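You operate a simulated robot arm through the tools that you are given. There is no shell and no other tool.

You run a simulated robot arm. Do the job below in one go: nothing can be reset, and whatever is moved stays where it is left.

JOB
Change the yellow lens for a round one and check the glow.
Fine: the yellow lens goes in the black tray; switch on once the new one sits; white screen over the board.

The check looks at the end state, three seconds after you hand in, the way a careful person would. Anything else that was tipped, shoved, dropped, spilled or broken makes it a failure.

ROBOT AND FRAMES
A 7-joint arm with a two-finger gripper, fixed in place. Base frame: the origin is on the floor under the middle of its stand, x ahead of it, y to its left, z up; the work surface is at about z = 850. Lengths are in mm, angles in rad, forces in N, time in s.
With the tool pointing down near the work surface it reaches from about 340 to 720 mm from the base axis. Its first joint turns from -1.152 to 1.152 rad. Payload 2.45 kg.
The tool frame sits at the grasp point between the pads (the TCP): z along the fingers, y along the line on which they close. The tips reach 26 mm beyond it. The gripper opens to 96 mm; its body begins 69 mm behind the TCP.
Orientation is that of the tool frame in the base frame, as [roll, pitch, yaw] about the fixed x, y, z axes, in that order (R = Rz(yaw) Ry(pitch) Rx(roll)). With the fingers straight down and closing along the base's y, the tool's x points along the base's -x, its y along +y and its z along -z.

CONTROLS
- The arm moves only by the tool move_arm. Its argument "targets" is a list of rows, each a list of 3 entries, a list of its own where there are three numbers: the shift along the base's x, y, z in mm, then the turn, a rotation vector about the base's x, y, z in rad, then the closure in counts, from 0 (fully open) to 255 (shut). In form: [[[x, y, z], [rx, ry, rz], gripper], ...]. A call has 1 to 20 rows; each row shifts and turns the commanded pose from where the row before left it. A row lasts 0.2 s, in which the tool goes at most 50 mm and 0.15 rad; a call with a longer step from one row to the next is refused whole, and so is a gripper value outside its range. Where a pose cannot be reached the arm comes as near as it can. A force on the tool above 40 N (or 10 N above the force at the start of the call, whichever is more), or a blocked arm, ends the call early, and 0.2 s more pass. The fingers move at their own pace (about 50 mm/s each) and stop on an object; they squeeze with about 31 N. The grip force told is the motor's: it shows also when the fingers shut on nothing. Time passes only in rows, and 0.2 s behind the last, so rows that do not move let the fingers close. The reply holds the time, the measured pose of the TCP, the force on the tool along the base axes, the opening and the grip force, in the units named above and with some noise, with the torque about the TCP (base axes, N m) and any sound that the robot's microphone picked up.
- Cameras (640 x 400 px; columns grow to the right, rows downward): "scene" is fixed at [176.1, -399.6, 1429.1]; the picture's right is [0.67, -0.74, 0.00], its down [-0.40, -0.36, -0.84] and it looks along [0.62, 0.57, -0.54] (base axes); focal length 305 px, centre (320, 200). "wrist" rides on the gripper at [82, 3, -98] in the tool frame; the picture's right is [-0.04, 1.00, 0.00], its down [-0.73, -0.03, -0.68] and it looks along [-0.68, -0.03, 0.73] (tool axes); focal length 256 px, centre (320, 200). There is no depth. A picture from a camera that has moved, and an enlarged one, comes with that camera's place and axes in the base frame and with its lens.
- snapshot(camera): a new picture of that camera. It takes no simulated time.
- enlarge(camera, box): a new picture of the part [left, top, right, bottom] of that camera's present view, enlarged. It takes no simulated time.
- job_done(): hands the job in; it is judged then, once.

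Nothing tells you positions but the pictures and the camera data. Unless the task says otherwise, let go and move clear before handing in.

The tools are called after "Call:" as a command line: name --argument value ..., lists and objects as JSON in quotes. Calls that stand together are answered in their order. move_arm: Moves the arm, as the interface text tells. Its arguments: {"type":"object","properties":{"targets":{"type":"array","items":{"type":"array"}}},"required":["targets"]} The other tools are called the same way: snapshot (camera) takes a picture; enlarge (camera, box) takes an enlarged picture of a part of a camera's view; job_done () hands the job in.

At the start:

```text
t: 0.0
tcp_pos: [446.3, -94.7, 1250.2]
tool_rot: [-3.141, 0.0, -3.141]
contact_force: [-0.8, 0.0, 0.1]
ft_torque: [-0.03, 0.04, 0.03]
opening: 96.1
finger_force: 0.0
```

scene: 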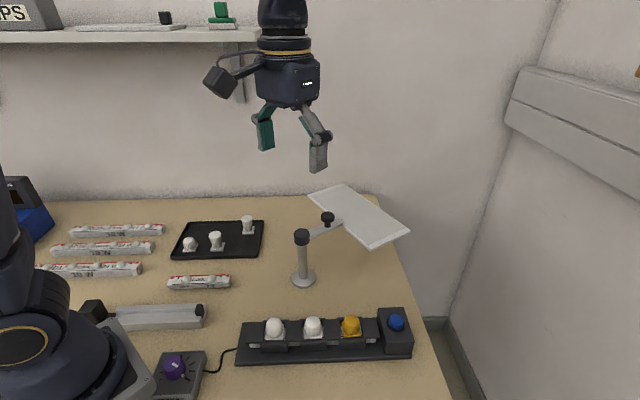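
wrist: 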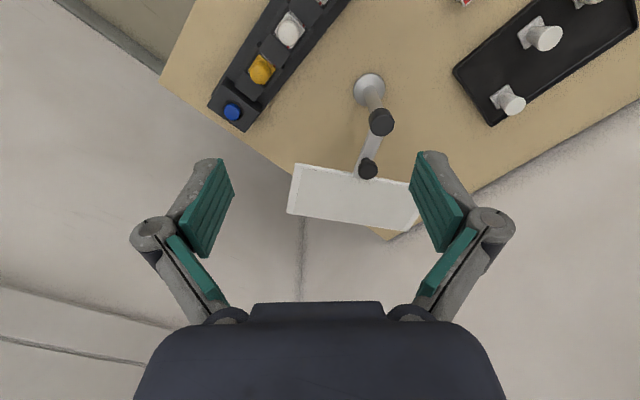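

I see a board with three lenses (two white, one yellow) and a blue button or cap, a black tray with three white lenses, a swivelling white screen on a post, and a purple knob on a box. I'll enlarge these areas before moving.

Call:
enlarge --camera "scene" --box '[220, 290, 430, 380]'

Call:
enlarge --camera "scene" --box '[160, 200, 280, 275]'

Call:
enlarge --camera "scene" --box '[270, 170, 430, 300]'

Call:
enlarge --camera "scene" --box '[80, 290, 260, 400]'

Call:
enlarge --camera "wrist" --box '[180, 0, 420, 150]'

Call:
enlarge --camera "wrist" --box '[420, 0, 640, 140]'

```text
3.05 times, centred on (325, 335) of scene
camera zoom: at [176.1, -399.6, 1429.1], right [0.67, -0.74, 0.0], down [-0.4, -0.36, -0.84], along [0.62, 0.57, -0.54], focal length 930 px, centre (305, -211)
```

zoom: 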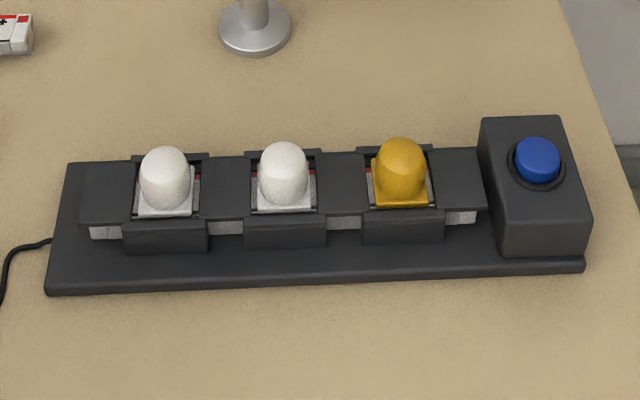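

```text
5.33 times, centred on (220, 238) of scene
camera zoom: at [176.1, -399.6, 1429.1], right [0.67, -0.74, 0.0], down [-0.4, -0.36, -0.84], along [0.62, 0.57, -0.54], focal length 1628 px, centre (853, 0)
```

zoom: 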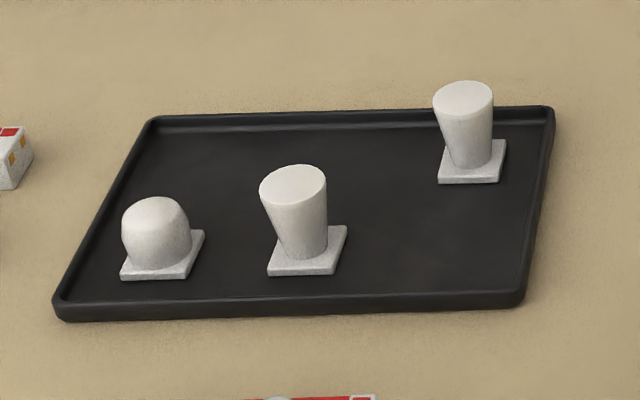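

```text
3.08 times, centred on (350, 235) of scene
camera zoom: at [176.1, -399.6, 1429.1], right [0.67, -0.74, 0.0], down [-0.4, -0.36, -0.84], along [0.62, 0.57, -0.54], focal length 939 px, centre (228, 92)
```

zoom: 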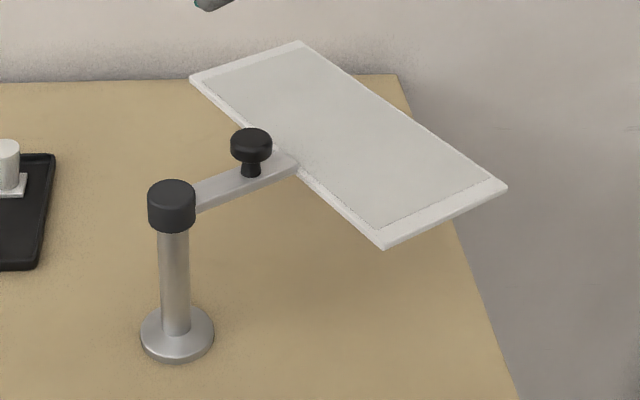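

```text
3.56 times, centred on (170, 345) of scene
camera zoom: at [176.1, -399.6, 1429.1], right [0.67, -0.74, 0.0], down [-0.4, -0.36, -0.84], along [0.62, 0.57, -0.54], focal length 1085 px, centre (853, -316)
```

zoom: 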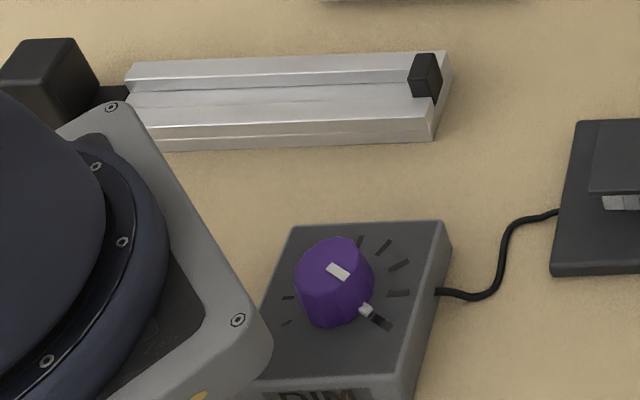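

```text
2.67 times, centred on (300, 75) of wrist
camera zoom: at [365.1, -92.5, 1348.2], right [0.04, 1.0, 0.0], down [0.73, -0.03, 0.68], along [0.68, -0.03, -0.73], focal length 683 px, centre (373, 533)
```

zoom: 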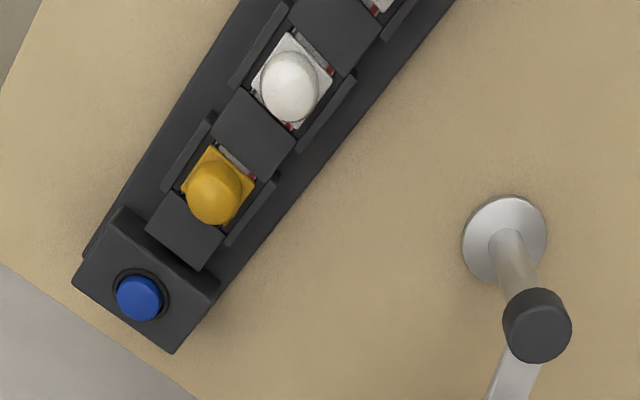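

```text
2.86 times, centred on (530, 70) of wrist
camera zoom: at [365.1, -92.5, 1348.2], right [0.04, 1.0, 0.0], down [0.73, -0.03, 0.68], along [0.68, -0.03, -0.73], focal length 731 px, centre (-280, 571)
```

zoom: 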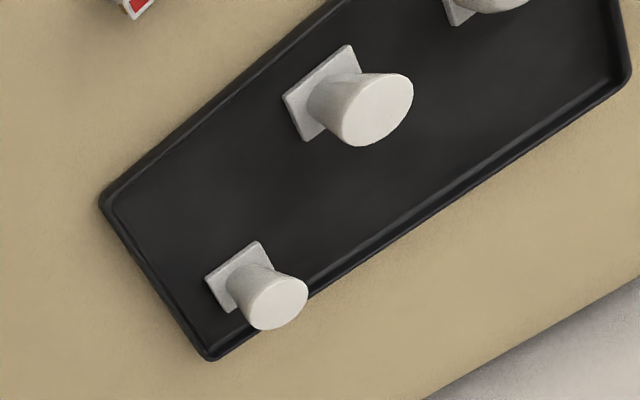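

I take the yellow lens to be near (497, -195), the tray lenses near (407, 300), (462, 247) and (566, 245), and the screen post near (542, -8). First I'll fly over the tray for a closer look at the lens shapes.

Call:
move_arm --targets '[[[-3, 38.5, -17], [0, 0, 0], 0], [[-3, 38.5, -17], [0, 0, 0], 0], [[-3, 38.5, -17], [0, 0, 0], 0], [[-3, 38.5, -17], [0, 0, 0], 0], [[-3, 38.5, -17], [0, 0, 0], 0], [[-3, 38.5, -17], [0, 0, 0], 0], [[-3, 38.5, -17], [0, 0, 0], 0], [[-3, 38.5, -17], [0, 0, 0], 0], [[-3, 38.5, -17], [0, 0, 0], 0]]'

Call:
snapshot --camera "wrist"

Call:
snapshot --camera "scene"

```text
t: 2.0
tcp_pos: [420.6, 253.0, 1097.5]
tool_rot: [-3.141, 0.0, 3.141]
contact_force: [-0.5, 0.2, 0.2]
ft_torque: [0.01, -0.01, 0.0]
opening: 96.1
finger_force: 0.1
```

```text
taken
camera wrist: at [338.4, 255.6, 1194.4], right [0.04, 1.0, 0.0], down [0.73, -0.03, 0.68], along [0.68, -0.03, -0.73], focal length 256 px, centre (320, 200)
```

wrist: 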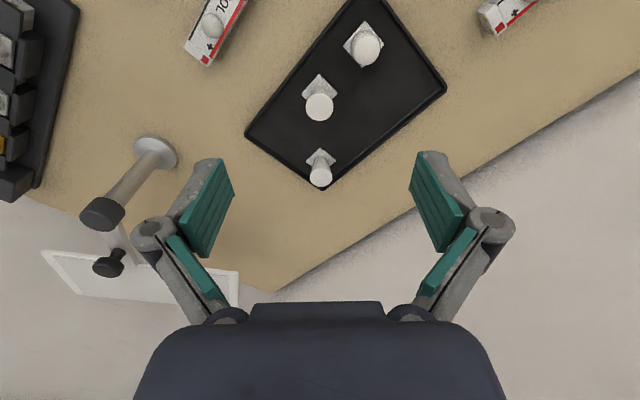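

```text
taken
```

scene: 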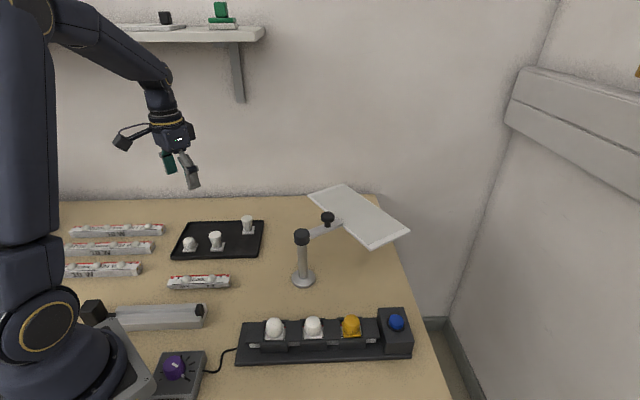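

The tray's three lenses are now in view, and a carton beside the tray seems to have something round on it. I'll zoom in on all of these.

Call:
enlarge --camera "wrist" --box '[240, 0, 460, 190]'

Call:
enlarge --camera "wrist" --box '[160, 0, 280, 75]'

Call:
enlarge --camera "scene" --box '[30, 215, 240, 300]'

Call:
enlarge --camera "scene" --box '[220, 300, 430, 370]'

```text
2.11 times, centred on (350, 95) of wrist
camera zoom: at [338.4, 255.6, 1194.4], right [0.04, 1.0, 0.0], down [0.73, -0.03, 0.68], along [0.68, -0.03, -0.73], focal length 539 px, centre (257, 421)
```

zoom: 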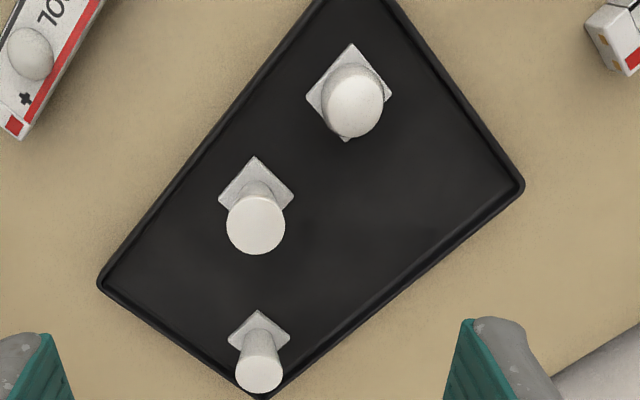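

```text
5.33 times, centred on (220, 38) of wrist
camera zoom: at [338.4, 255.6, 1194.4], right [0.04, 1.0, 0.0], down [0.73, -0.03, 0.68], along [0.68, -0.03, -0.73], focal length 1365 px, centre (853, 1067)
```

zoom: 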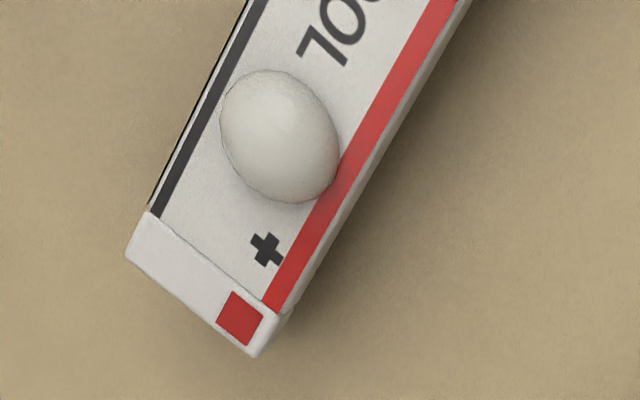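

```text
3.05 times, centred on (135, 258) of scene
camera zoom: at [176.1, -399.6, 1429.1], right [0.67, -0.74, 0.0], down [-0.4, -0.36, -0.84], along [0.62, 0.57, -0.54], focal length 930 px, centre (884, 25)
```

zoom: 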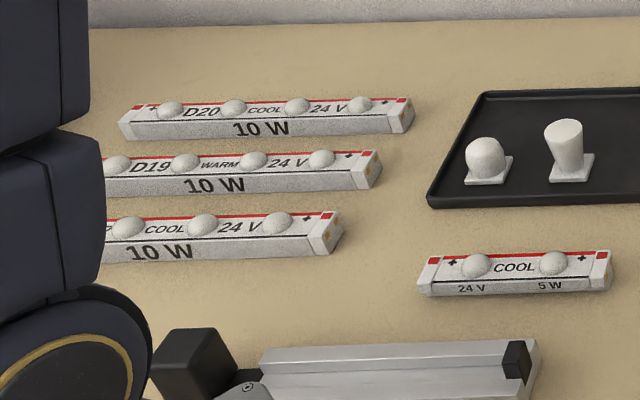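

```text
3.05 times, centred on (325, 335) of scene
camera zoom: at [176.1, -399.6, 1429.1], right [0.67, -0.74, 0.0], down [-0.4, -0.36, -0.84], along [0.62, 0.57, -0.54], focal length 930 px, centre (305, -211)
```

zoom: 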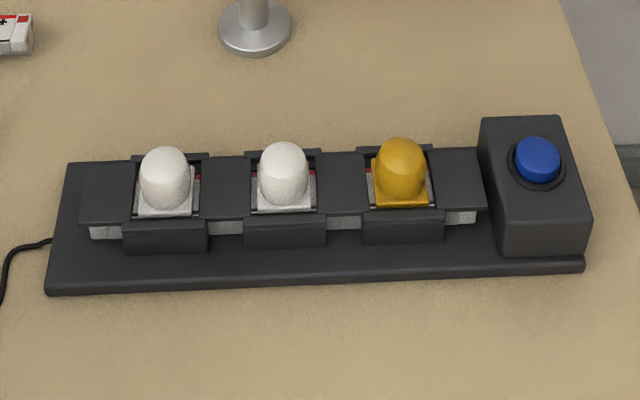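

The cartons turn out to be LED bars, and the tray holds one dome lens plus two flared, flat-topped ones. I'll tilt the wrist so the camera looks straight down at the tray and shows the true outlines.

Call:
move_arm --targets '[[[16, 0, -22], [0, 0.15, 0], 0], [[16, 0, -22], [0, 0.15, 0], 0], [[16, 0, -22], [0, 0.15, 0], 0], [[16, 0, -22], [0, 0.15, 0], 0], [[16, 0, -22], [0, 0.15, 0], 0]]'

Call:
snapshot --camera "wrist"

```text
t: 3.2
tcp_pos: [500.0, 250.7, 987.8]
tool_rot: [-3.141, -0.752, 3.141]
contact_force: [0.7, -0.4, 0.1]
ft_torque: [-0.02, 0.03, 0.0]
opening: 96.2
finger_force: 0.1
```

```text
taken
camera wrist: at [507.8, 253.8, 1114.4], right [0.03, 1.0, -0.03], down [1.0, -0.03, 0.0], along [-0.01, -0.03, -1.0], focal length 256 px, centre (320, 200)
```

wrist: 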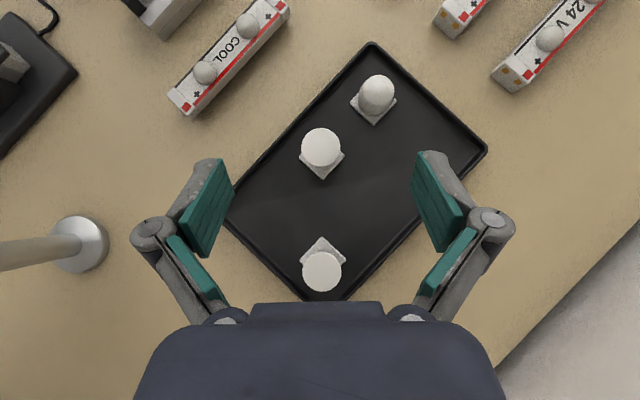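

Call:
enlarge --camera "wrist" --box '[260, 50, 440, 180]'

Call:
enlarge --camera "wrist" --box '[260, 210, 380, 300]'

```text
3.08 times, centred on (350, 115) of wrist
camera zoom: at [507.8, 253.8, 1114.4], right [0.03, 1.0, -0.03], down [1.0, -0.03, 0.0], along [-0.01, -0.03, -1.0], focal length 788 px, centre (228, 462)
```

zoom: 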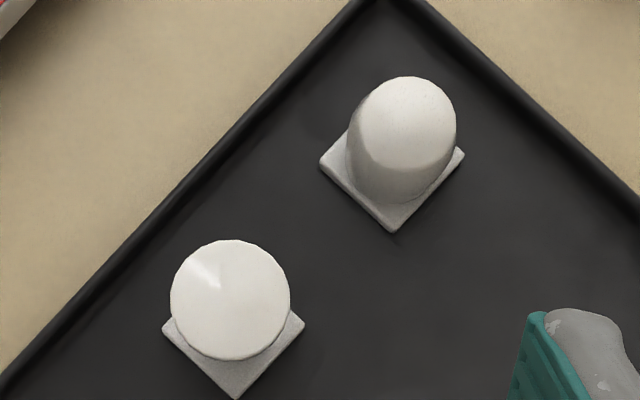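

```text
4.44 times, centred on (320, 255) of wrist
camera zoom: at [507.8, 253.8, 1114.4], right [0.03, 1.0, -0.03], down [1.0, -0.03, 0.0], along [-0.01, -0.03, -1.0], focal length 1138 px, centre (320, -44)
```

zoom: 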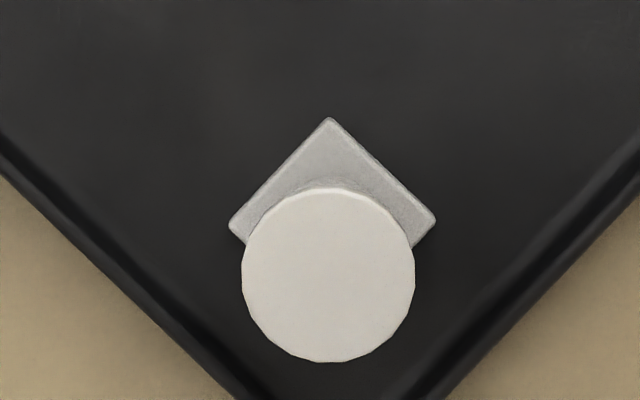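

The two flared lenses have flat tops, so the only round one is the dome in the tray, which I place at about (409, 302). Next I'll rise clear of the screen post and look straight down at the board.

Call:
move_arm --targets '[[[0, 0, 45], [0, 0, 0], 0], [[0, 0, 45], [0, 0, 0], 0], [[0, 0, 45], [0, 0, 0], 0], [[0, -46, 0], [0, 0, 0], 0], [[0, -46, 0], [0, 0, 0], 0], [[0, -46, 0], [0, 0, 0], 0], [[0, -46, 0], [0, 0, 0], 0], [[0, -46, 0], [0, 0, 0], 0], [[0, -46, 0], [0, 0, 0], 0], [[0, -46, 0], [0, 0, 0], 0], [[0, -46, 0], [0, 0, 0], 0], [[0, -46, 0], [0, 0, 0], 0], [[0, 0, -45], [0, 0, 0], 0], [[0, 0, -45], [0, 0, 0], 0]]'

Call:
snapshot --camera "wrist"

Call:
enlarge --camera "wrist" --box '[200, 60, 440, 210]'

```text
t: 6.2
tcp_pos: [499.6, -162.5, 976.1]
tool_rot: [3.141, -0.749, 3.141]
contact_force: [-0.4, 0.1, -0.9]
ft_torque: [-0.02, 0.03, 0.0]
opening: 96.0
finger_force: 0.3
out of reach, approached as far as the arm can: row 2, 3
```

```text
taken
camera wrist: at [506.6, -160.0, 1102.4], right [0.03, 1.0, -0.03], down [1.0, -0.03, 0.0], along [0.0, -0.03, -1.0], focal length 256 px, centre (320, 200)
```

wrist: 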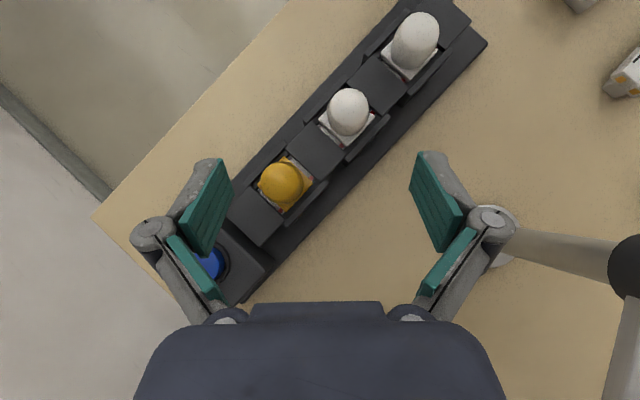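

```text
2.67 times, centred on (320, 135) of wrist
camera zoom: at [506.6, -160.0, 1102.4], right [0.03, 1.0, -0.03], down [1.0, -0.03, 0.0], along [0.0, -0.03, -1.0], focal length 683 px, centre (320, 373)
```

zoom: 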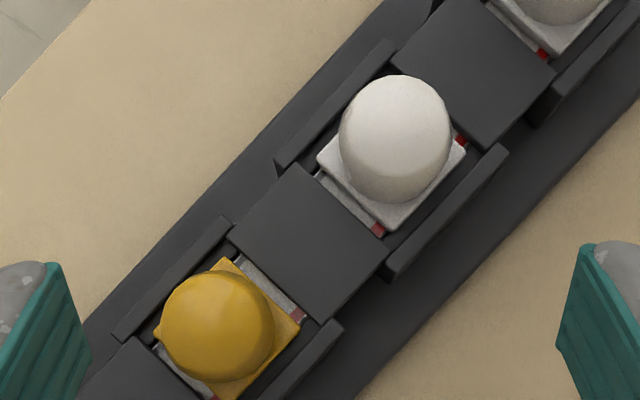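

The board has open pockets, with each lens standing on the LED bar between two dark pads and two side walls. I'll zoom in on the yellow pocket, the middle one, and the screen post.

Call:
enlarge --camera "wrist" --box '[230, 130, 340, 240]'

Call:
enlarge --camera "wrist" --box '[300, 70, 400, 160]'

Call:
enlarge --camera "scene" --box '[310, 300, 420, 365]'

Call:
snapshot --camera "scene"

```text
3.64 times, centred on (285, 185) of wrist
camera zoom: at [506.6, -160.0, 1102.4], right [0.03, 1.0, -0.03], down [1.0, -0.03, 0.0], along [0.0, -0.03, -1.0], focal length 931 px, centre (447, 254)
```

zoom: 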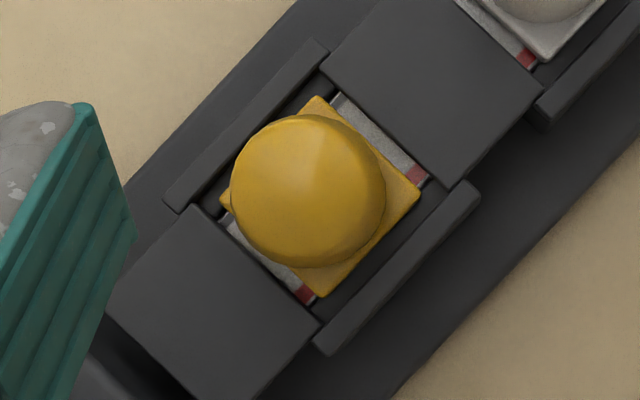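

```text
4.44 times, centred on (350, 115) of wrist
camera zoom: at [506.6, -160.0, 1102.4], right [0.03, 1.0, -0.03], down [1.0, -0.03, 0.0], along [0.0, -0.03, -1.0], focal length 1138 px, centre (187, 578)
```

zoom: 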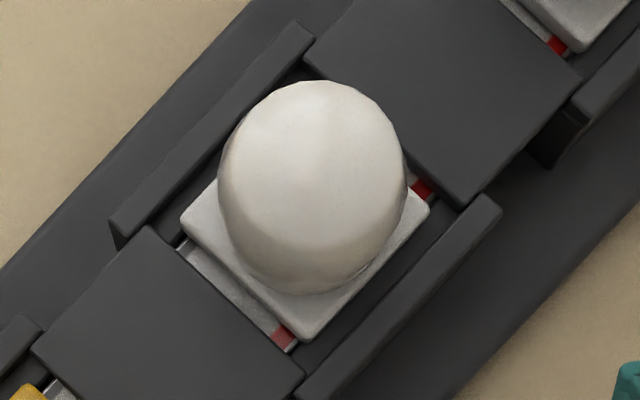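

```text
5.82 times, centred on (365, 332) of scene
camera zoom: at [176.1, -399.7, 1429.1], right [0.67, -0.74, 0.0], down [-0.4, -0.36, -0.84], along [0.62, 0.57, -0.54], focal length 1775 px, centre (58, -571)
```

zoom: 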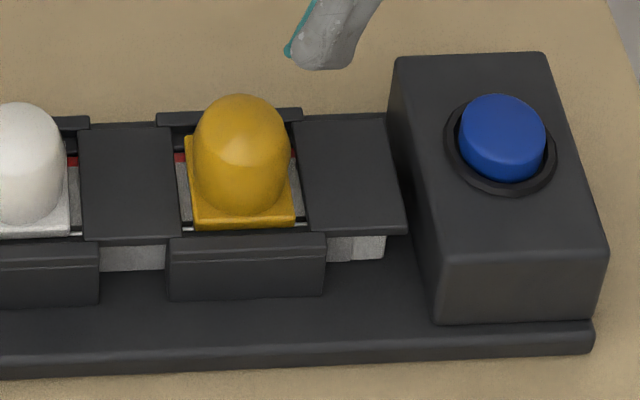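

```text
taken
```

scene: 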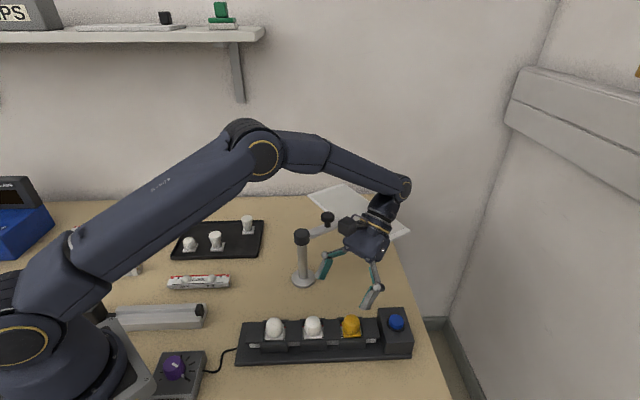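

The yellow lens base sits at about (492.5, -195.5), its top near z = 887, and the square bases and board are all at 45°. I'll straighten the tool, turn it -45° to close across the board, and hover over the yellow lens to check alignment.

Call:
move_arm --targets '[[[0, 0, 15], [0, -0.15, 0], 0], [[0, 0, 15], [0, -0.15, 0], 0], [[0, 0, 15], [0, -0.15, 0], 0], [[0, 0, 15], [0, -0.15, 0], 0], [[0, 0, 15], [0, -0.15, 0], 0], [[-1, -5, 0], [0, 0, -0.1309], 0], [[-1, -5, 0], [0, 0, -0.1309], 0], [[-1, -5, 0], [0, 0, -0.1309], 0], [[-1, -6, 0], [0, 0, -0.1309], 0], [[-2, -6, 0], [0, 0, -0.1309], 0], [[-1, -6, 0], [0, 0, -0.1309], 0], [[0, 0, -25], [0, 0, 0], 0], [[0, 0, -20], [0, 0, 0], 0]]'

Call:
snapshot --camera "wrist"

Call:
snapshot --camera "scene"

```text
t: 9.0
tcp_pos: [491.5, -196.8, 1006.4]
tool_rot: [-3.14, 0.0, 2.356]
contact_force: [-0.3, -0.5, 0.1]
ft_torque: [-0.01, 0.04, -0.03]
opening: 95.8
finger_force: 0.1
```

```text
taken
camera wrist: at [437.4, -137.1, 1104.0], right [0.74, 0.68, 0.0], down [0.5, -0.54, 0.68], along [0.46, -0.5, -0.73], focal length 256 px, centre (320, 200)
```

wrist: 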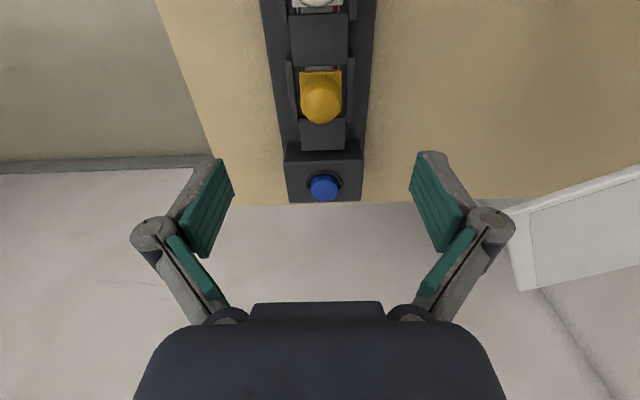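

```text
taken
```

scene: 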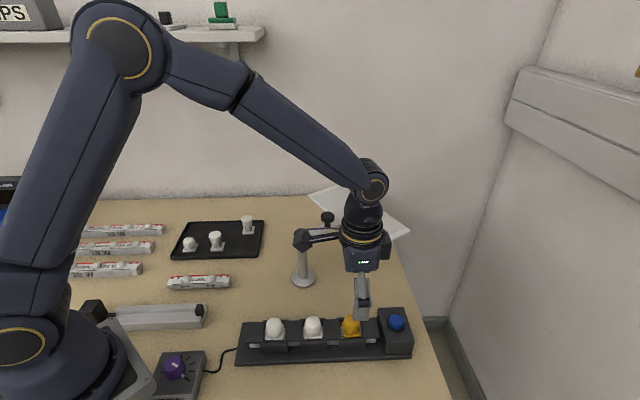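

The tool lines up well with the board and yellow is centred between the fingers. I'll zoom in to refine its position along the board before going down.

Call:
enlarge --camera "wrist" --box '[270, 40, 380, 210]'

Call:
enlarge --camera "scene" --box '[310, 260, 430, 365]'

```text
2.35 times, centred on (325, 125) of wrist
camera zoom: at [437.4, -137.1, 1104.0], right [0.74, 0.68, 0.0], down [0.5, -0.54, 0.68], along [0.46, -0.5, -0.73], focal length 602 px, centre (308, 376)
```

zoom: 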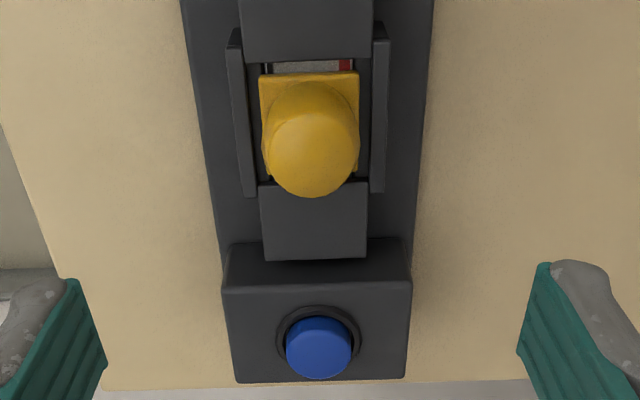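

```text
3.81 times, centred on (370, 312) of scene
camera zoom: at [176.1, -399.6, 1429.1], right [0.67, -0.74, 0.0], down [-0.4, -0.36, -0.84], along [0.62, 0.57, -0.54], focal length 1162 px, centre (130, -229)
```

zoom: 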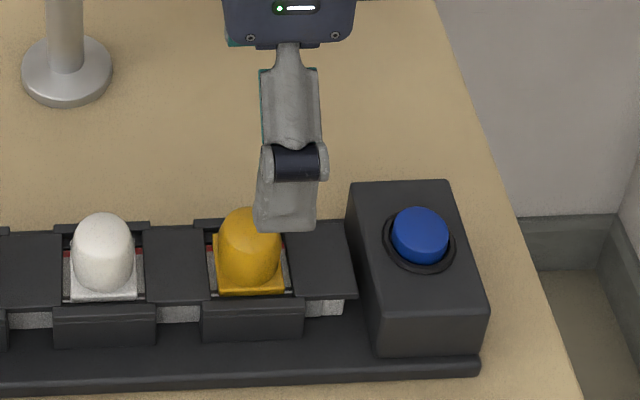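

Yellow is within about 1 mm of the tool axis. I'll lower the open fingers to TCP z ≈ 926, tips just above the walls, and check clearance before closing.

Call:
move_arm --targets '[[[0.6, 0.2, -30], [0, 0, 0], 0], [[0, 0, -30], [0, 0, 0], 0], [[0, 0, -20], [0, 0, 0], 0], [[0, 0, 0], [0, 0, 0], 0]]'

Call:
enlarge --camera "scene" --box '[310, 270, 410, 365]'

Call:
snapshot --camera "wrist"

```text
t: 10.0
tcp_pos: [491.8, -196.3, 926.7]
tool_rot: [3.141, -0.002, 2.355]
contact_force: [-0.3, 0.2, 0.3]
ft_torque: [-0.01, 0.01, 0.01]
opening: 96.1
finger_force: 0.0
```

```text
4.21 times, centred on (360, 318) of scene
camera zoom: at [176.1, -399.6, 1429.1], right [0.67, -0.74, 0.0], down [-0.4, -0.36, -0.84], along [0.62, 0.57, -0.54], focal length 1285 px, centre (152, -295)
```

zoom: 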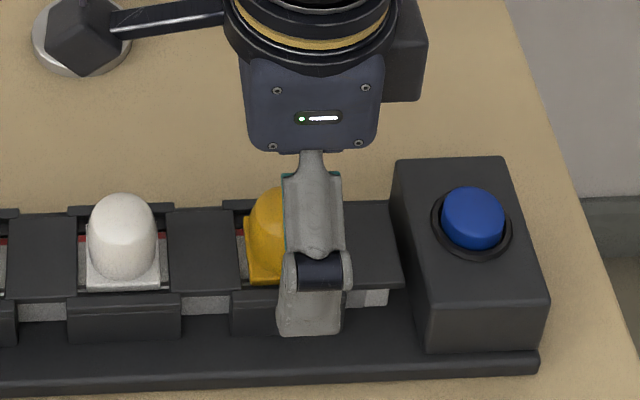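

```text
taken
camera wrist: at [437.0, -136.8, 1023.8], right [0.74, 0.68, 0.0], down [0.5, -0.54, 0.68], along [0.46, -0.5, -0.73], focal length 256 px, centre (320, 200)
```

wrist: 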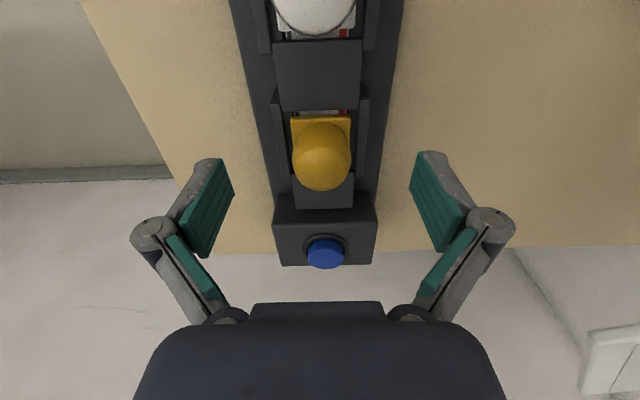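

Everything is clear, but the finger linkage may lower the tips as it closes. I'll back up a little, narrow the opening to about 50 mm, and look before descending.

Call:
move_arm --targets '[[[-0.5, 0.5, 25], [0, 0, 0], 0], [[-0.5, 0.5, 0], [0, 0, 0], 120], [[0, 0, 0], [0, 0, 0], 120], [[0, 0, 0], [0, 0, 0], 120], [[0, 0, 0], [0, 0, 0], 120]]'

Call:
enlarge --camera "scene" --box '[310, 270, 410, 365]'

Call:
snapshot --camera "wrist"

```text
t: 11.2
tcp_pos: [491.8, -195.4, 952.2]
tool_rot: [-3.14, -0.001, 2.356]
contact_force: [0.4, 1.3, 0.1]
ft_torque: [0.01, 0.01, 0.04]
opening: 50.7
finger_force: 0.1
```

```text
4.21 times, centred on (360, 318) of scene
camera zoom: at [176.1, -399.6, 1429.1], right [0.67, -0.74, 0.0], down [-0.4, -0.36, -0.84], along [0.62, 0.57, -0.54], focal length 1285 px, centre (152, -295)
```

zoom: 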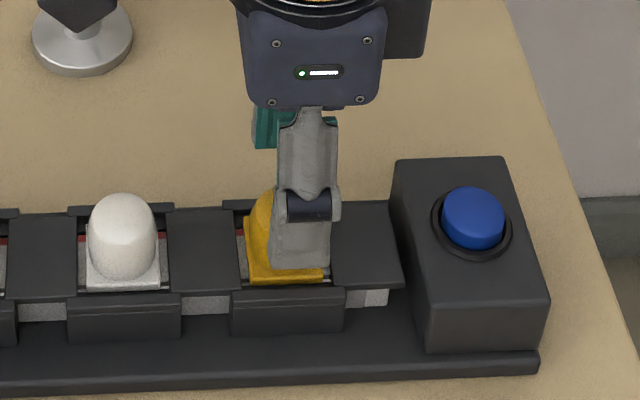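

```text
taken
camera wrist: at [436.1, -135.4, 1049.0], right [0.73, 0.68, 0.0], down [0.5, -0.54, 0.68], along [0.46, -0.5, -0.73], focal length 256 px, centre (320, 200)
```

wrist: 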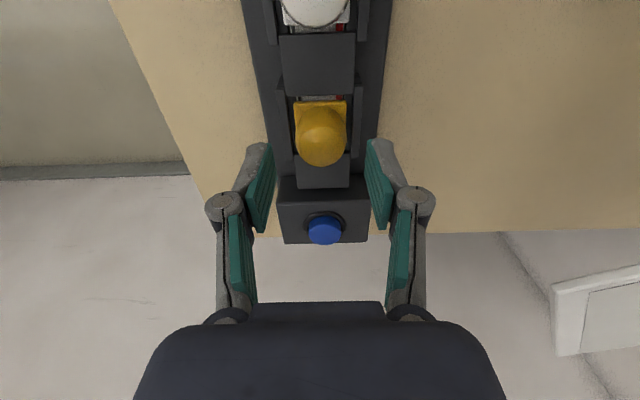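

Narrowed to 50 mm the tips reach about 26 mm below the TCP, and the fingers straddle the dome evenly. I'll descend to z ≈ 922 and close on the yellow lens.

Call:
move_arm --targets '[[[0, 0, -10], [0, 0, 0], 120], [[0, 0, -10], [0, 0, 0], 120], [[0, 0, -6], [0, 0, 0], 120], [[0, 0, -4], [0, 0, 0], 120], [[0, 0, 0], [0, 0, 0], 120]]'

Call:
enlarge --camera "scene" --box '[310, 270, 410, 365]'

Call:
enlarge --camera "wrist" --box '[220, 90, 420, 260]'

```text
t: 12.4
tcp_pos: [492.7, -195.7, 921.1]
tool_rot: [-3.141, 0.001, 2.357]
contact_force: [0.2, 0.6, -0.2]
ft_torque: [0.01, 0.01, -0.03]
opening: 50.5
finger_force: 0.1
```

```text
4.21 times, centred on (360, 318) of scene
camera zoom: at [176.1, -399.6, 1429.1], right [0.67, -0.74, 0.0], down [-0.4, -0.36, -0.84], along [0.62, 0.57, -0.54], focal length 1285 px, centre (152, -295)
```

zoom: 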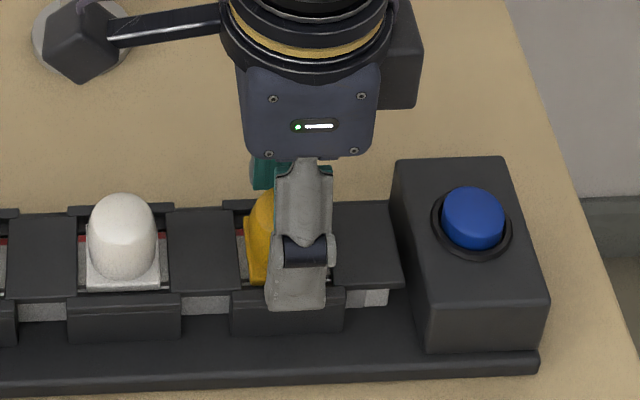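

```text
2.35 times, centred on (320, 175) of wrist
camera zoom: at [436.3, -135.7, 1018.9], right [0.73, 0.68, 0.0], down [0.5, -0.54, 0.68], along [0.46, -0.5, -0.73], focal length 602 px, centre (320, 259)
```

zoom: 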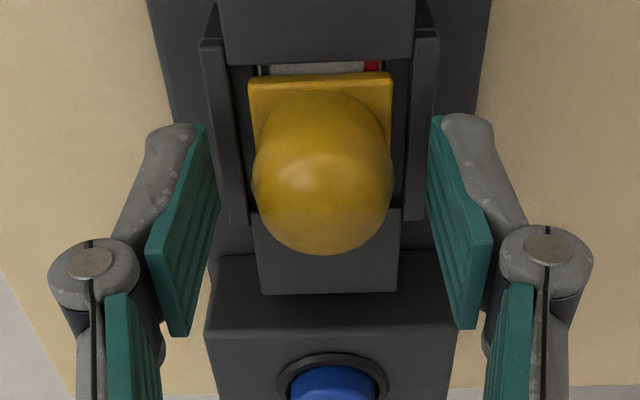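

The tips clear the walls by a few millimetres and there is no contact force. I'll close on the yellow dome now.

Call:
move_arm --targets '[[[0, 0, 0], [0, 0, 0], 170], [[0, 0, 0], [0, 0, 0], 200], [[0, 0, 0], [0, 0, 0], 255], [[0, 0, 0], [0, 0, 0], 255], [[0, 0, 0], [0, 0, 0], 255]]'

Call:
enlarge --camera "wrist" --box '[220, 90, 420, 260]'

Call:
enlarge --camera "scene" --box '[310, 270, 410, 365]'

```text
t: 13.6
tcp_pos: [490.8, -196.0, 922.7]
tool_rot: [-3.141, 0.0, 2.356]
contact_force: [0.0, 0.0, 0.4]
ft_torque: [-0.01, 0.01, 0.0]
opening: 30.3
finger_force: 30.4
```

```text
2.35 times, centred on (320, 175) of wrist
camera zoom: at [436.3, -135.7, 1019.0], right [0.73, 0.68, 0.0], down [0.5, -0.54, 0.68], along [0.46, -0.5, -0.73], focal length 602 px, centre (320, 259)
```

zoom: 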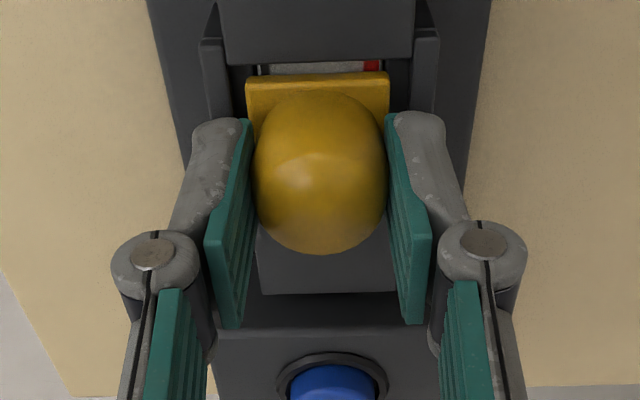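

```text
4.21 times, centred on (360, 318) of scene
camera zoom: at [176.1, -399.6, 1429.1], right [0.67, -0.74, 0.0], down [-0.4, -0.36, -0.84], along [0.62, 0.57, -0.54], focal length 1285 px, centre (152, -295)
```

zoom: 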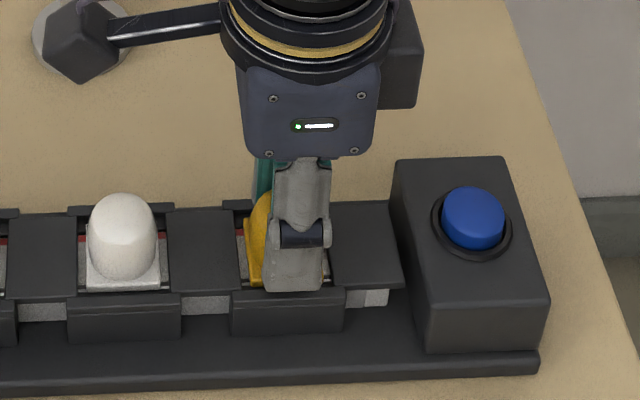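

The yellow lens is held at 30.3 mm with about 30 N of grip. I'll lift it straight up and check that it comes free on its own.

Call:
move_arm --targets '[[[0, 0, 3], [0, 0, 0], 255], [[0, 0, 5], [0, 0, 0], 255], [[0, 0, 10], [0, 0, 0], 255], [[0, 0, 20], [0, 0, 0], 255], [[0, 0, 30], [0, 0, 0], 255]]'

Call:
snapshot --camera "wrist"

Call:
enlarge --camera "scene" --box '[230, 250, 430, 375]'

```text
t: 14.8
tcp_pos: [490.7, -196.8, 990.8]
tool_rot: [3.141, 0.0, 2.357]
contact_force: [-1.4, 0.1, 0.1]
ft_torque: [0.01, 0.01, 0.03]
opening: 30.1
finger_force: 31.2
```

```text
taken
camera wrist: at [436.0, -136.4, 1087.7], right [0.74, 0.68, 0.0], down [0.5, -0.54, 0.68], along [0.46, -0.5, -0.73], focal length 256 px, centre (320, 200)
```

wrist: 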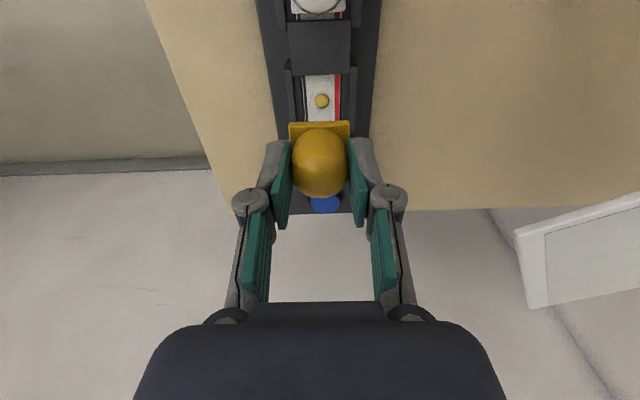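

```text
3.20 times, centred on (330, 312) of scene
camera zoom: at [176.1, -399.6, 1429.1], right [0.67, -0.74, 0.0], down [-0.4, -0.36, -0.84], along [0.62, 0.57, -0.54], focal length 976 px, centre (288, -160)
```

zoom: 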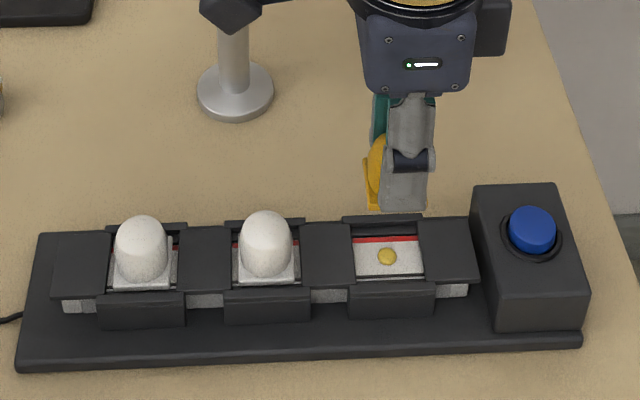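

The yellow lens came free, leaving a small LED on the bar in the empty pocket. I'll zoom in on that pocket to fix its centre.

Call:
enlarge --camera "wrist" --box '[270, 0, 380, 140]'

Call:
enlarge --camera "scene" --box '[310, 305, 410, 365]'

Call:
enlarge --camera "wrist" --box '[260, 110, 380, 220]'

```text
2.86 times, centred on (325, 70) of wrist
camera zoom: at [436.0, -136.4, 1087.7], right [0.74, 0.68, 0.0], down [0.5, -0.54, 0.68], along [0.46, -0.5, -0.73], focal length 731 px, centre (306, 571)
```

zoom: 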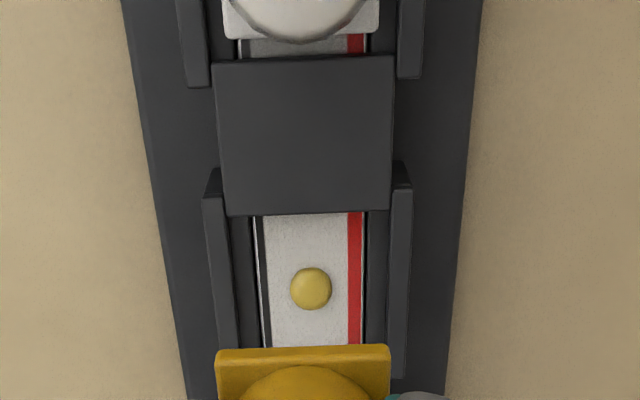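

```text
6.40 times, centred on (360, 335) of scene
camera zoom: at [176.1, -399.6, 1429.1], right [0.67, -0.74, 0.0], down [-0.4, -0.36, -0.84], along [0.62, 0.57, -0.54], focal length 1953 px, centre (64, -664)
```

zoom: 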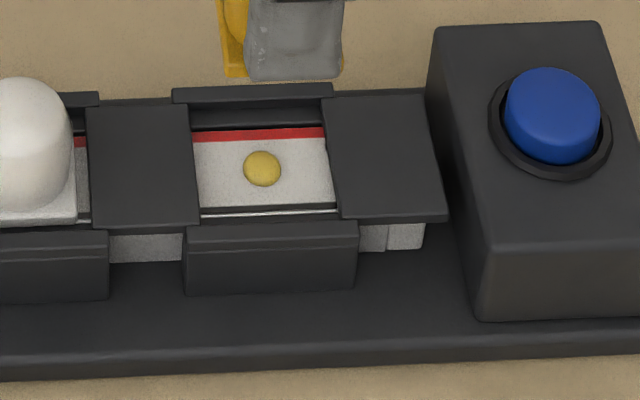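

```text
3.64 times, centred on (320, 165) of wrist
camera zoom: at [436.0, -136.4, 1087.7], right [0.74, 0.68, 0.0], down [0.5, -0.54, 0.68], along [0.46, -0.5, -0.73], focal length 931 px, centre (320, 327)
```

zoom: 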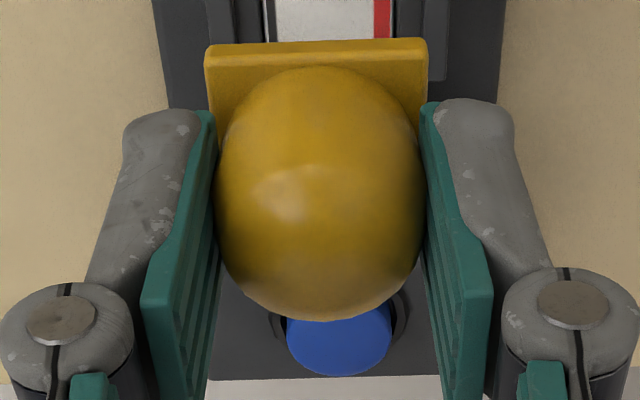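

The LED lies within about 1 mm of where the lens sat. I'll carry the yellow lens high over to a free part of the tray, near (494, 315).

Call:
move_arm --targets '[[[0, 0, 40], [0, 0, 0], 255], [[0, 0, 40], [0, 0, 0], 255], [[0, 0, 30], [0, 0, 0], 255], [[0.3, 46.5, 0], [0, 0, 0], 255], [[0.3, 46.5, 0], [0, 0, 0], 255], [[0.3, 46.5, 0], [0, 0, 0], 255], [[0.3, 46.5, 0], [0, 0, 0], 255], [[0.3, 46.5, 0], [0, 0, 0], 255], [[0.3, 46.5, 0], [0, 0, 0], 255], [[0.3, 46.5, 0], [0, 0, 0], 255], [[0.3, 46.5, 0], [0, 0, 0], 255], [[0.3, 46.5, 0], [0, 0, 0], 255], [[0.3, 46.5, 0], [0, 0, 0], 255], [[0.3, 46.5, 0], [0, 0, 0], 255], [[0, 0, 0], [0, 0, 0], 255]]'

Call:
snapshot --camera "wrist"

Call:
snapshot --camera "scene"

```text
t: 18.0
tcp_pos: [495.8, 316.6, 1100.1]
tool_rot: [-3.141, 0.0, 2.357]
contact_force: [0.3, 0.7, -0.6]
ft_torque: [-0.01, -0.03, 0.0]
opening: 30.1
finger_force: 31.1
```

```text
taken
camera wrist: at [441.0, 376.0, 1197.2], right [0.74, 0.68, 0.0], down [0.5, -0.54, 0.68], along [0.46, -0.5, -0.73], focal length 256 px, centre (320, 200)
```

wrist: 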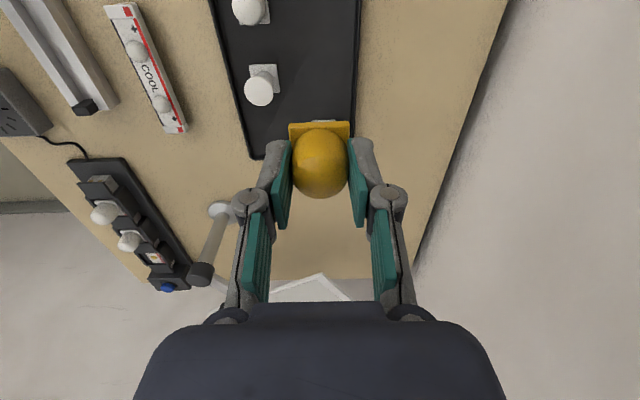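

```text
taken
```

scene: 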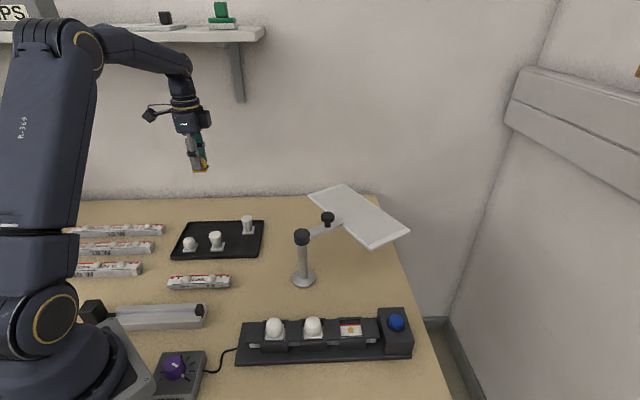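

The tray is below and the target spot is free. I'll lower to z ≈ 930 and look before setting down.

Call:
move_arm --targets '[[[0, 0, -45], [0, 0, 0], 255], [[0, 0, -45], [0, 0, 0], 255], [[-0.5, -0.5, -45], [0, 0, 0], 255], [[0, 0, -30], [0, 0, 0], 255], [[0, 0, 0], [0, 0, 0], 255]]'

Call:
snapshot --camera "wrist"

Call:
enlarge --camera "scene" --box '[160, 170, 290, 270]'

```text
t: 19.2
tcp_pos: [493.8, 316.4, 931.6]
tool_rot: [-3.14, 0.001, 2.356]
contact_force: [-0.5, 0.2, 0.2]
ft_torque: [-0.02, 0.01, 0.0]
opening: 30.3
finger_force: 31.3
```

```text
taken
camera wrist: at [439.0, 375.8, 1030.8], right [0.73, 0.68, 0.0], down [0.5, -0.54, 0.68], along [0.46, -0.5, -0.73], focal length 256 px, centre (320, 200)
```

wrist: 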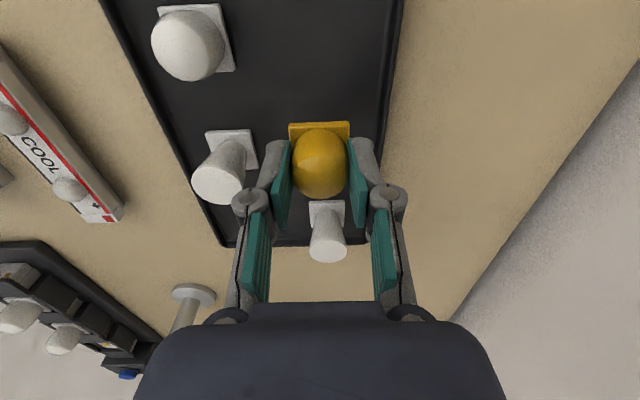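

```text
4.00 times, centred on (225, 220) of scene
camera zoom: at [176.1, -399.6, 1429.1], right [0.67, -0.74, 0.0], down [-0.4, -0.36, -0.84], along [0.62, 0.57, -0.54], focal length 1221 px, centre (700, 120)
```

zoom: 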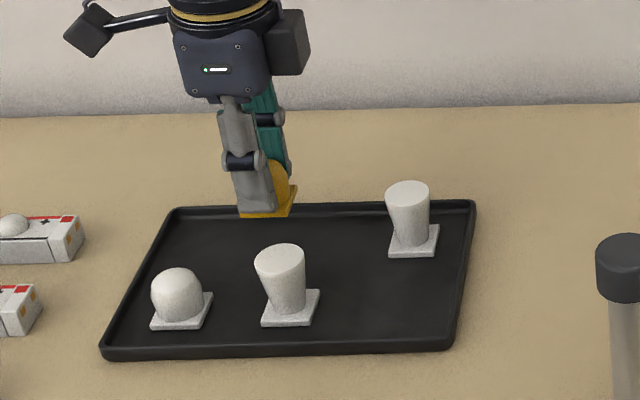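

The yellow lens is over an empty area, clear of its neighbours and the rim. I'll lower it gently, watching for contact.

Call:
move_arm --targets '[[[0, 0, -15], [0, 0, 0], 255], [[0, 0, -10], [0, 0, 0], 255], [[0, 0, -3], [0, 0, 0], 255], [[0, 0, 0], [0, 0, 0], 255]]'

Call:
enlarge --camera "scene" --box '[160, 190, 290, 270]'

```text
t: 20.2
tcp_pos: [493.8, 316.2, 906.5]
tool_rot: [3.141, 0.0, 2.356]
contact_force: [-0.5, 0.3, -1.1]
ft_torque: [-0.01, 0.02, -0.01]
opening: 30.4
finger_force: 30.8
```

```text
4.92 times, centred on (225, 230) of scene
camera zoom: at [176.1, -399.6, 1429.1], right [0.67, -0.74, 0.0], down [-0.4, -0.36, -0.84], along [0.62, 0.57, -0.54], focal length 1502 px, centre (788, 52)
```

zoom: 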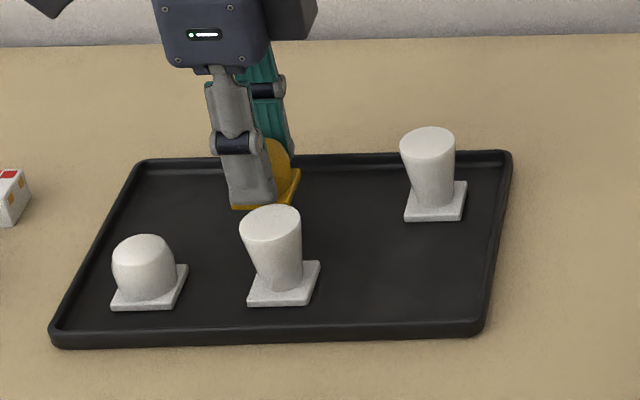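

There's no contact yet, with the base looking just above the tray floor. I'll keep lowering in small steps.

Call:
move_arm --targets '[[[0, 0, -2], [0, 0, 0], 255], [[0, 0, -1], [0, 0, 0], 255], [[0, 0, -1], [0, 0, 0], 255], [[0, 0, 0], [0, 0, 0], 255]]'

Call:
enlarge --camera "scene" --box '[190, 205, 250, 245]'

```text
t: 21.2
tcp_pos: [494.4, 316.9, 901.9]
tool_rot: [-3.141, 0.0, 2.356]
contact_force: [0.3, 0.3, -0.1]
ft_torque: [0.03, 0.01, 0.01]
opening: 30.2
finger_force: 31.3
```

```text
10.00 times, centred on (220, 225) of scene
camera zoom: at [176.1, -399.6, 1429.1], right [0.67, -0.74, 0.0], down [-0.4, -0.36, -0.84], along [0.62, 0.57, -0.54], focal length 3052 px, centre (1320, -50)
```

zoom: 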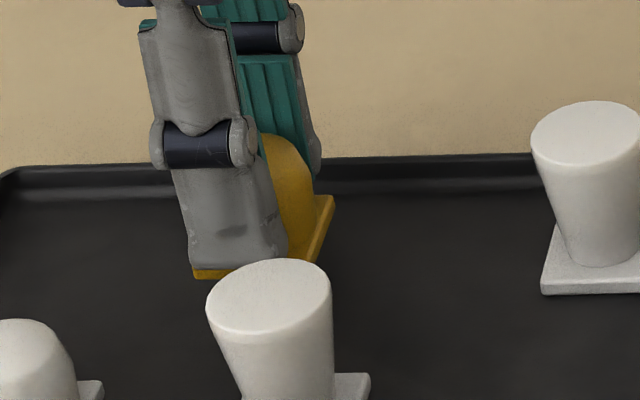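

Still no contact, so I'll continue down in 1 mm steps.

Call:
move_arm --targets '[[[0, 0, -1], [0, 0, 0], 255], [[0, 0, -1], [0, 0, 0], 255], [[0, 0, -1], [0, 0, 0], 255], [[0, 0, 0], [0, 0, 0], 255]]'

```text
t: 22.2
tcp_pos: [494.9, 316.8, 900.2]
tool_rot: [3.141, -0.001, 2.358]
contact_force: [-0.6, 0.7, -1.2]
ft_torque: [-0.01, 0.03, 0.01]
opening: 29.8
finger_force: 31.0
```

Call:
move_arm --targets '[[[0, 0, -1], [0, 0, 0], 255], [[0, 0, -1], [0, 0, 0], 255], [[0, 0, 0], [0, 0, 0], 255]]'

```text
t: 23.0
tcp_pos: [494.7, 315.0, 897.2]
tool_rot: [-3.141, 0.001, 2.357]
contact_force: [-0.3, 0.1, -0.5]
ft_torque: [-0.01, 0.0, -0.01]
opening: 30.4
finger_force: 31.0
```

No contact at about 897, so I'll go on downward.

Call:
move_arm --targets '[[[0, 0, -1], [0, 0, 0], 255], [[0, 0, -1], [0, 0, 0], 255], [[0, 0, 0], [0, 0, 0], 255]]'

Call:
enlarge --camera "scene" --box '[190, 205, 250, 245]'

```text
t: 23.8
tcp_pos: [494.0, 315.8, 896.0]
tool_rot: [3.141, 0.0, 2.357]
contact_force: [0.3, 0.2, 0.1]
ft_torque: [-0.01, -0.01, 0.02]
opening: 30.0
finger_force: 31.0
```

```text
10.00 times, centred on (220, 225) of scene
camera zoom: at [176.1, -399.6, 1429.1], right [0.67, -0.74, 0.0], down [-0.4, -0.36, -0.84], along [0.62, 0.57, -0.54], focal length 3052 px, centre (1320, -50)
```

zoom: 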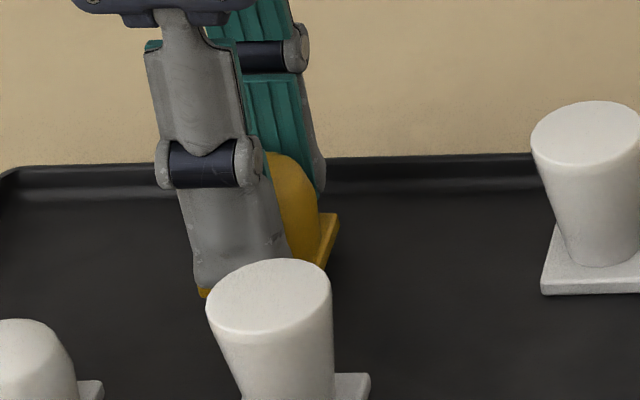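

The base is nearly on the tray floor. I'll continue in 1 mm steps.

Call:
move_arm --targets '[[[0, 0, -1], [0, 0, 0], 255], [[0, 0, -1], [0, 0, 0], 255], [[0, 0, 0], [0, 0, 0], 255]]'

```text
t: 24.6
tcp_pos: [493.4, 315.6, 893.8]
tool_rot: [3.141, 0.001, 2.357]
contact_force: [-0.4, 0.5, -0.4]
ft_torque: [-0.02, 0.02, -0.01]
opening: 30.3
finger_force: 30.9
```

Call:
move_arm --targets '[[[0, 0, -1], [0, 0, 0], 255], [[0, 0, -1], [0, 0, 0], 255], [[0, 0, 0], [0, 0, 0], 255]]'

```text
t: 25.4
tcp_pos: [494.3, 315.6, 892.1]
tool_rot: [3.141, 0.0, 2.356]
contact_force: [-0.4, -0.3, -1.2]
ft_torque: [0.01, 0.01, 0.05]
opening: 30.2
finger_force: 30.8
```

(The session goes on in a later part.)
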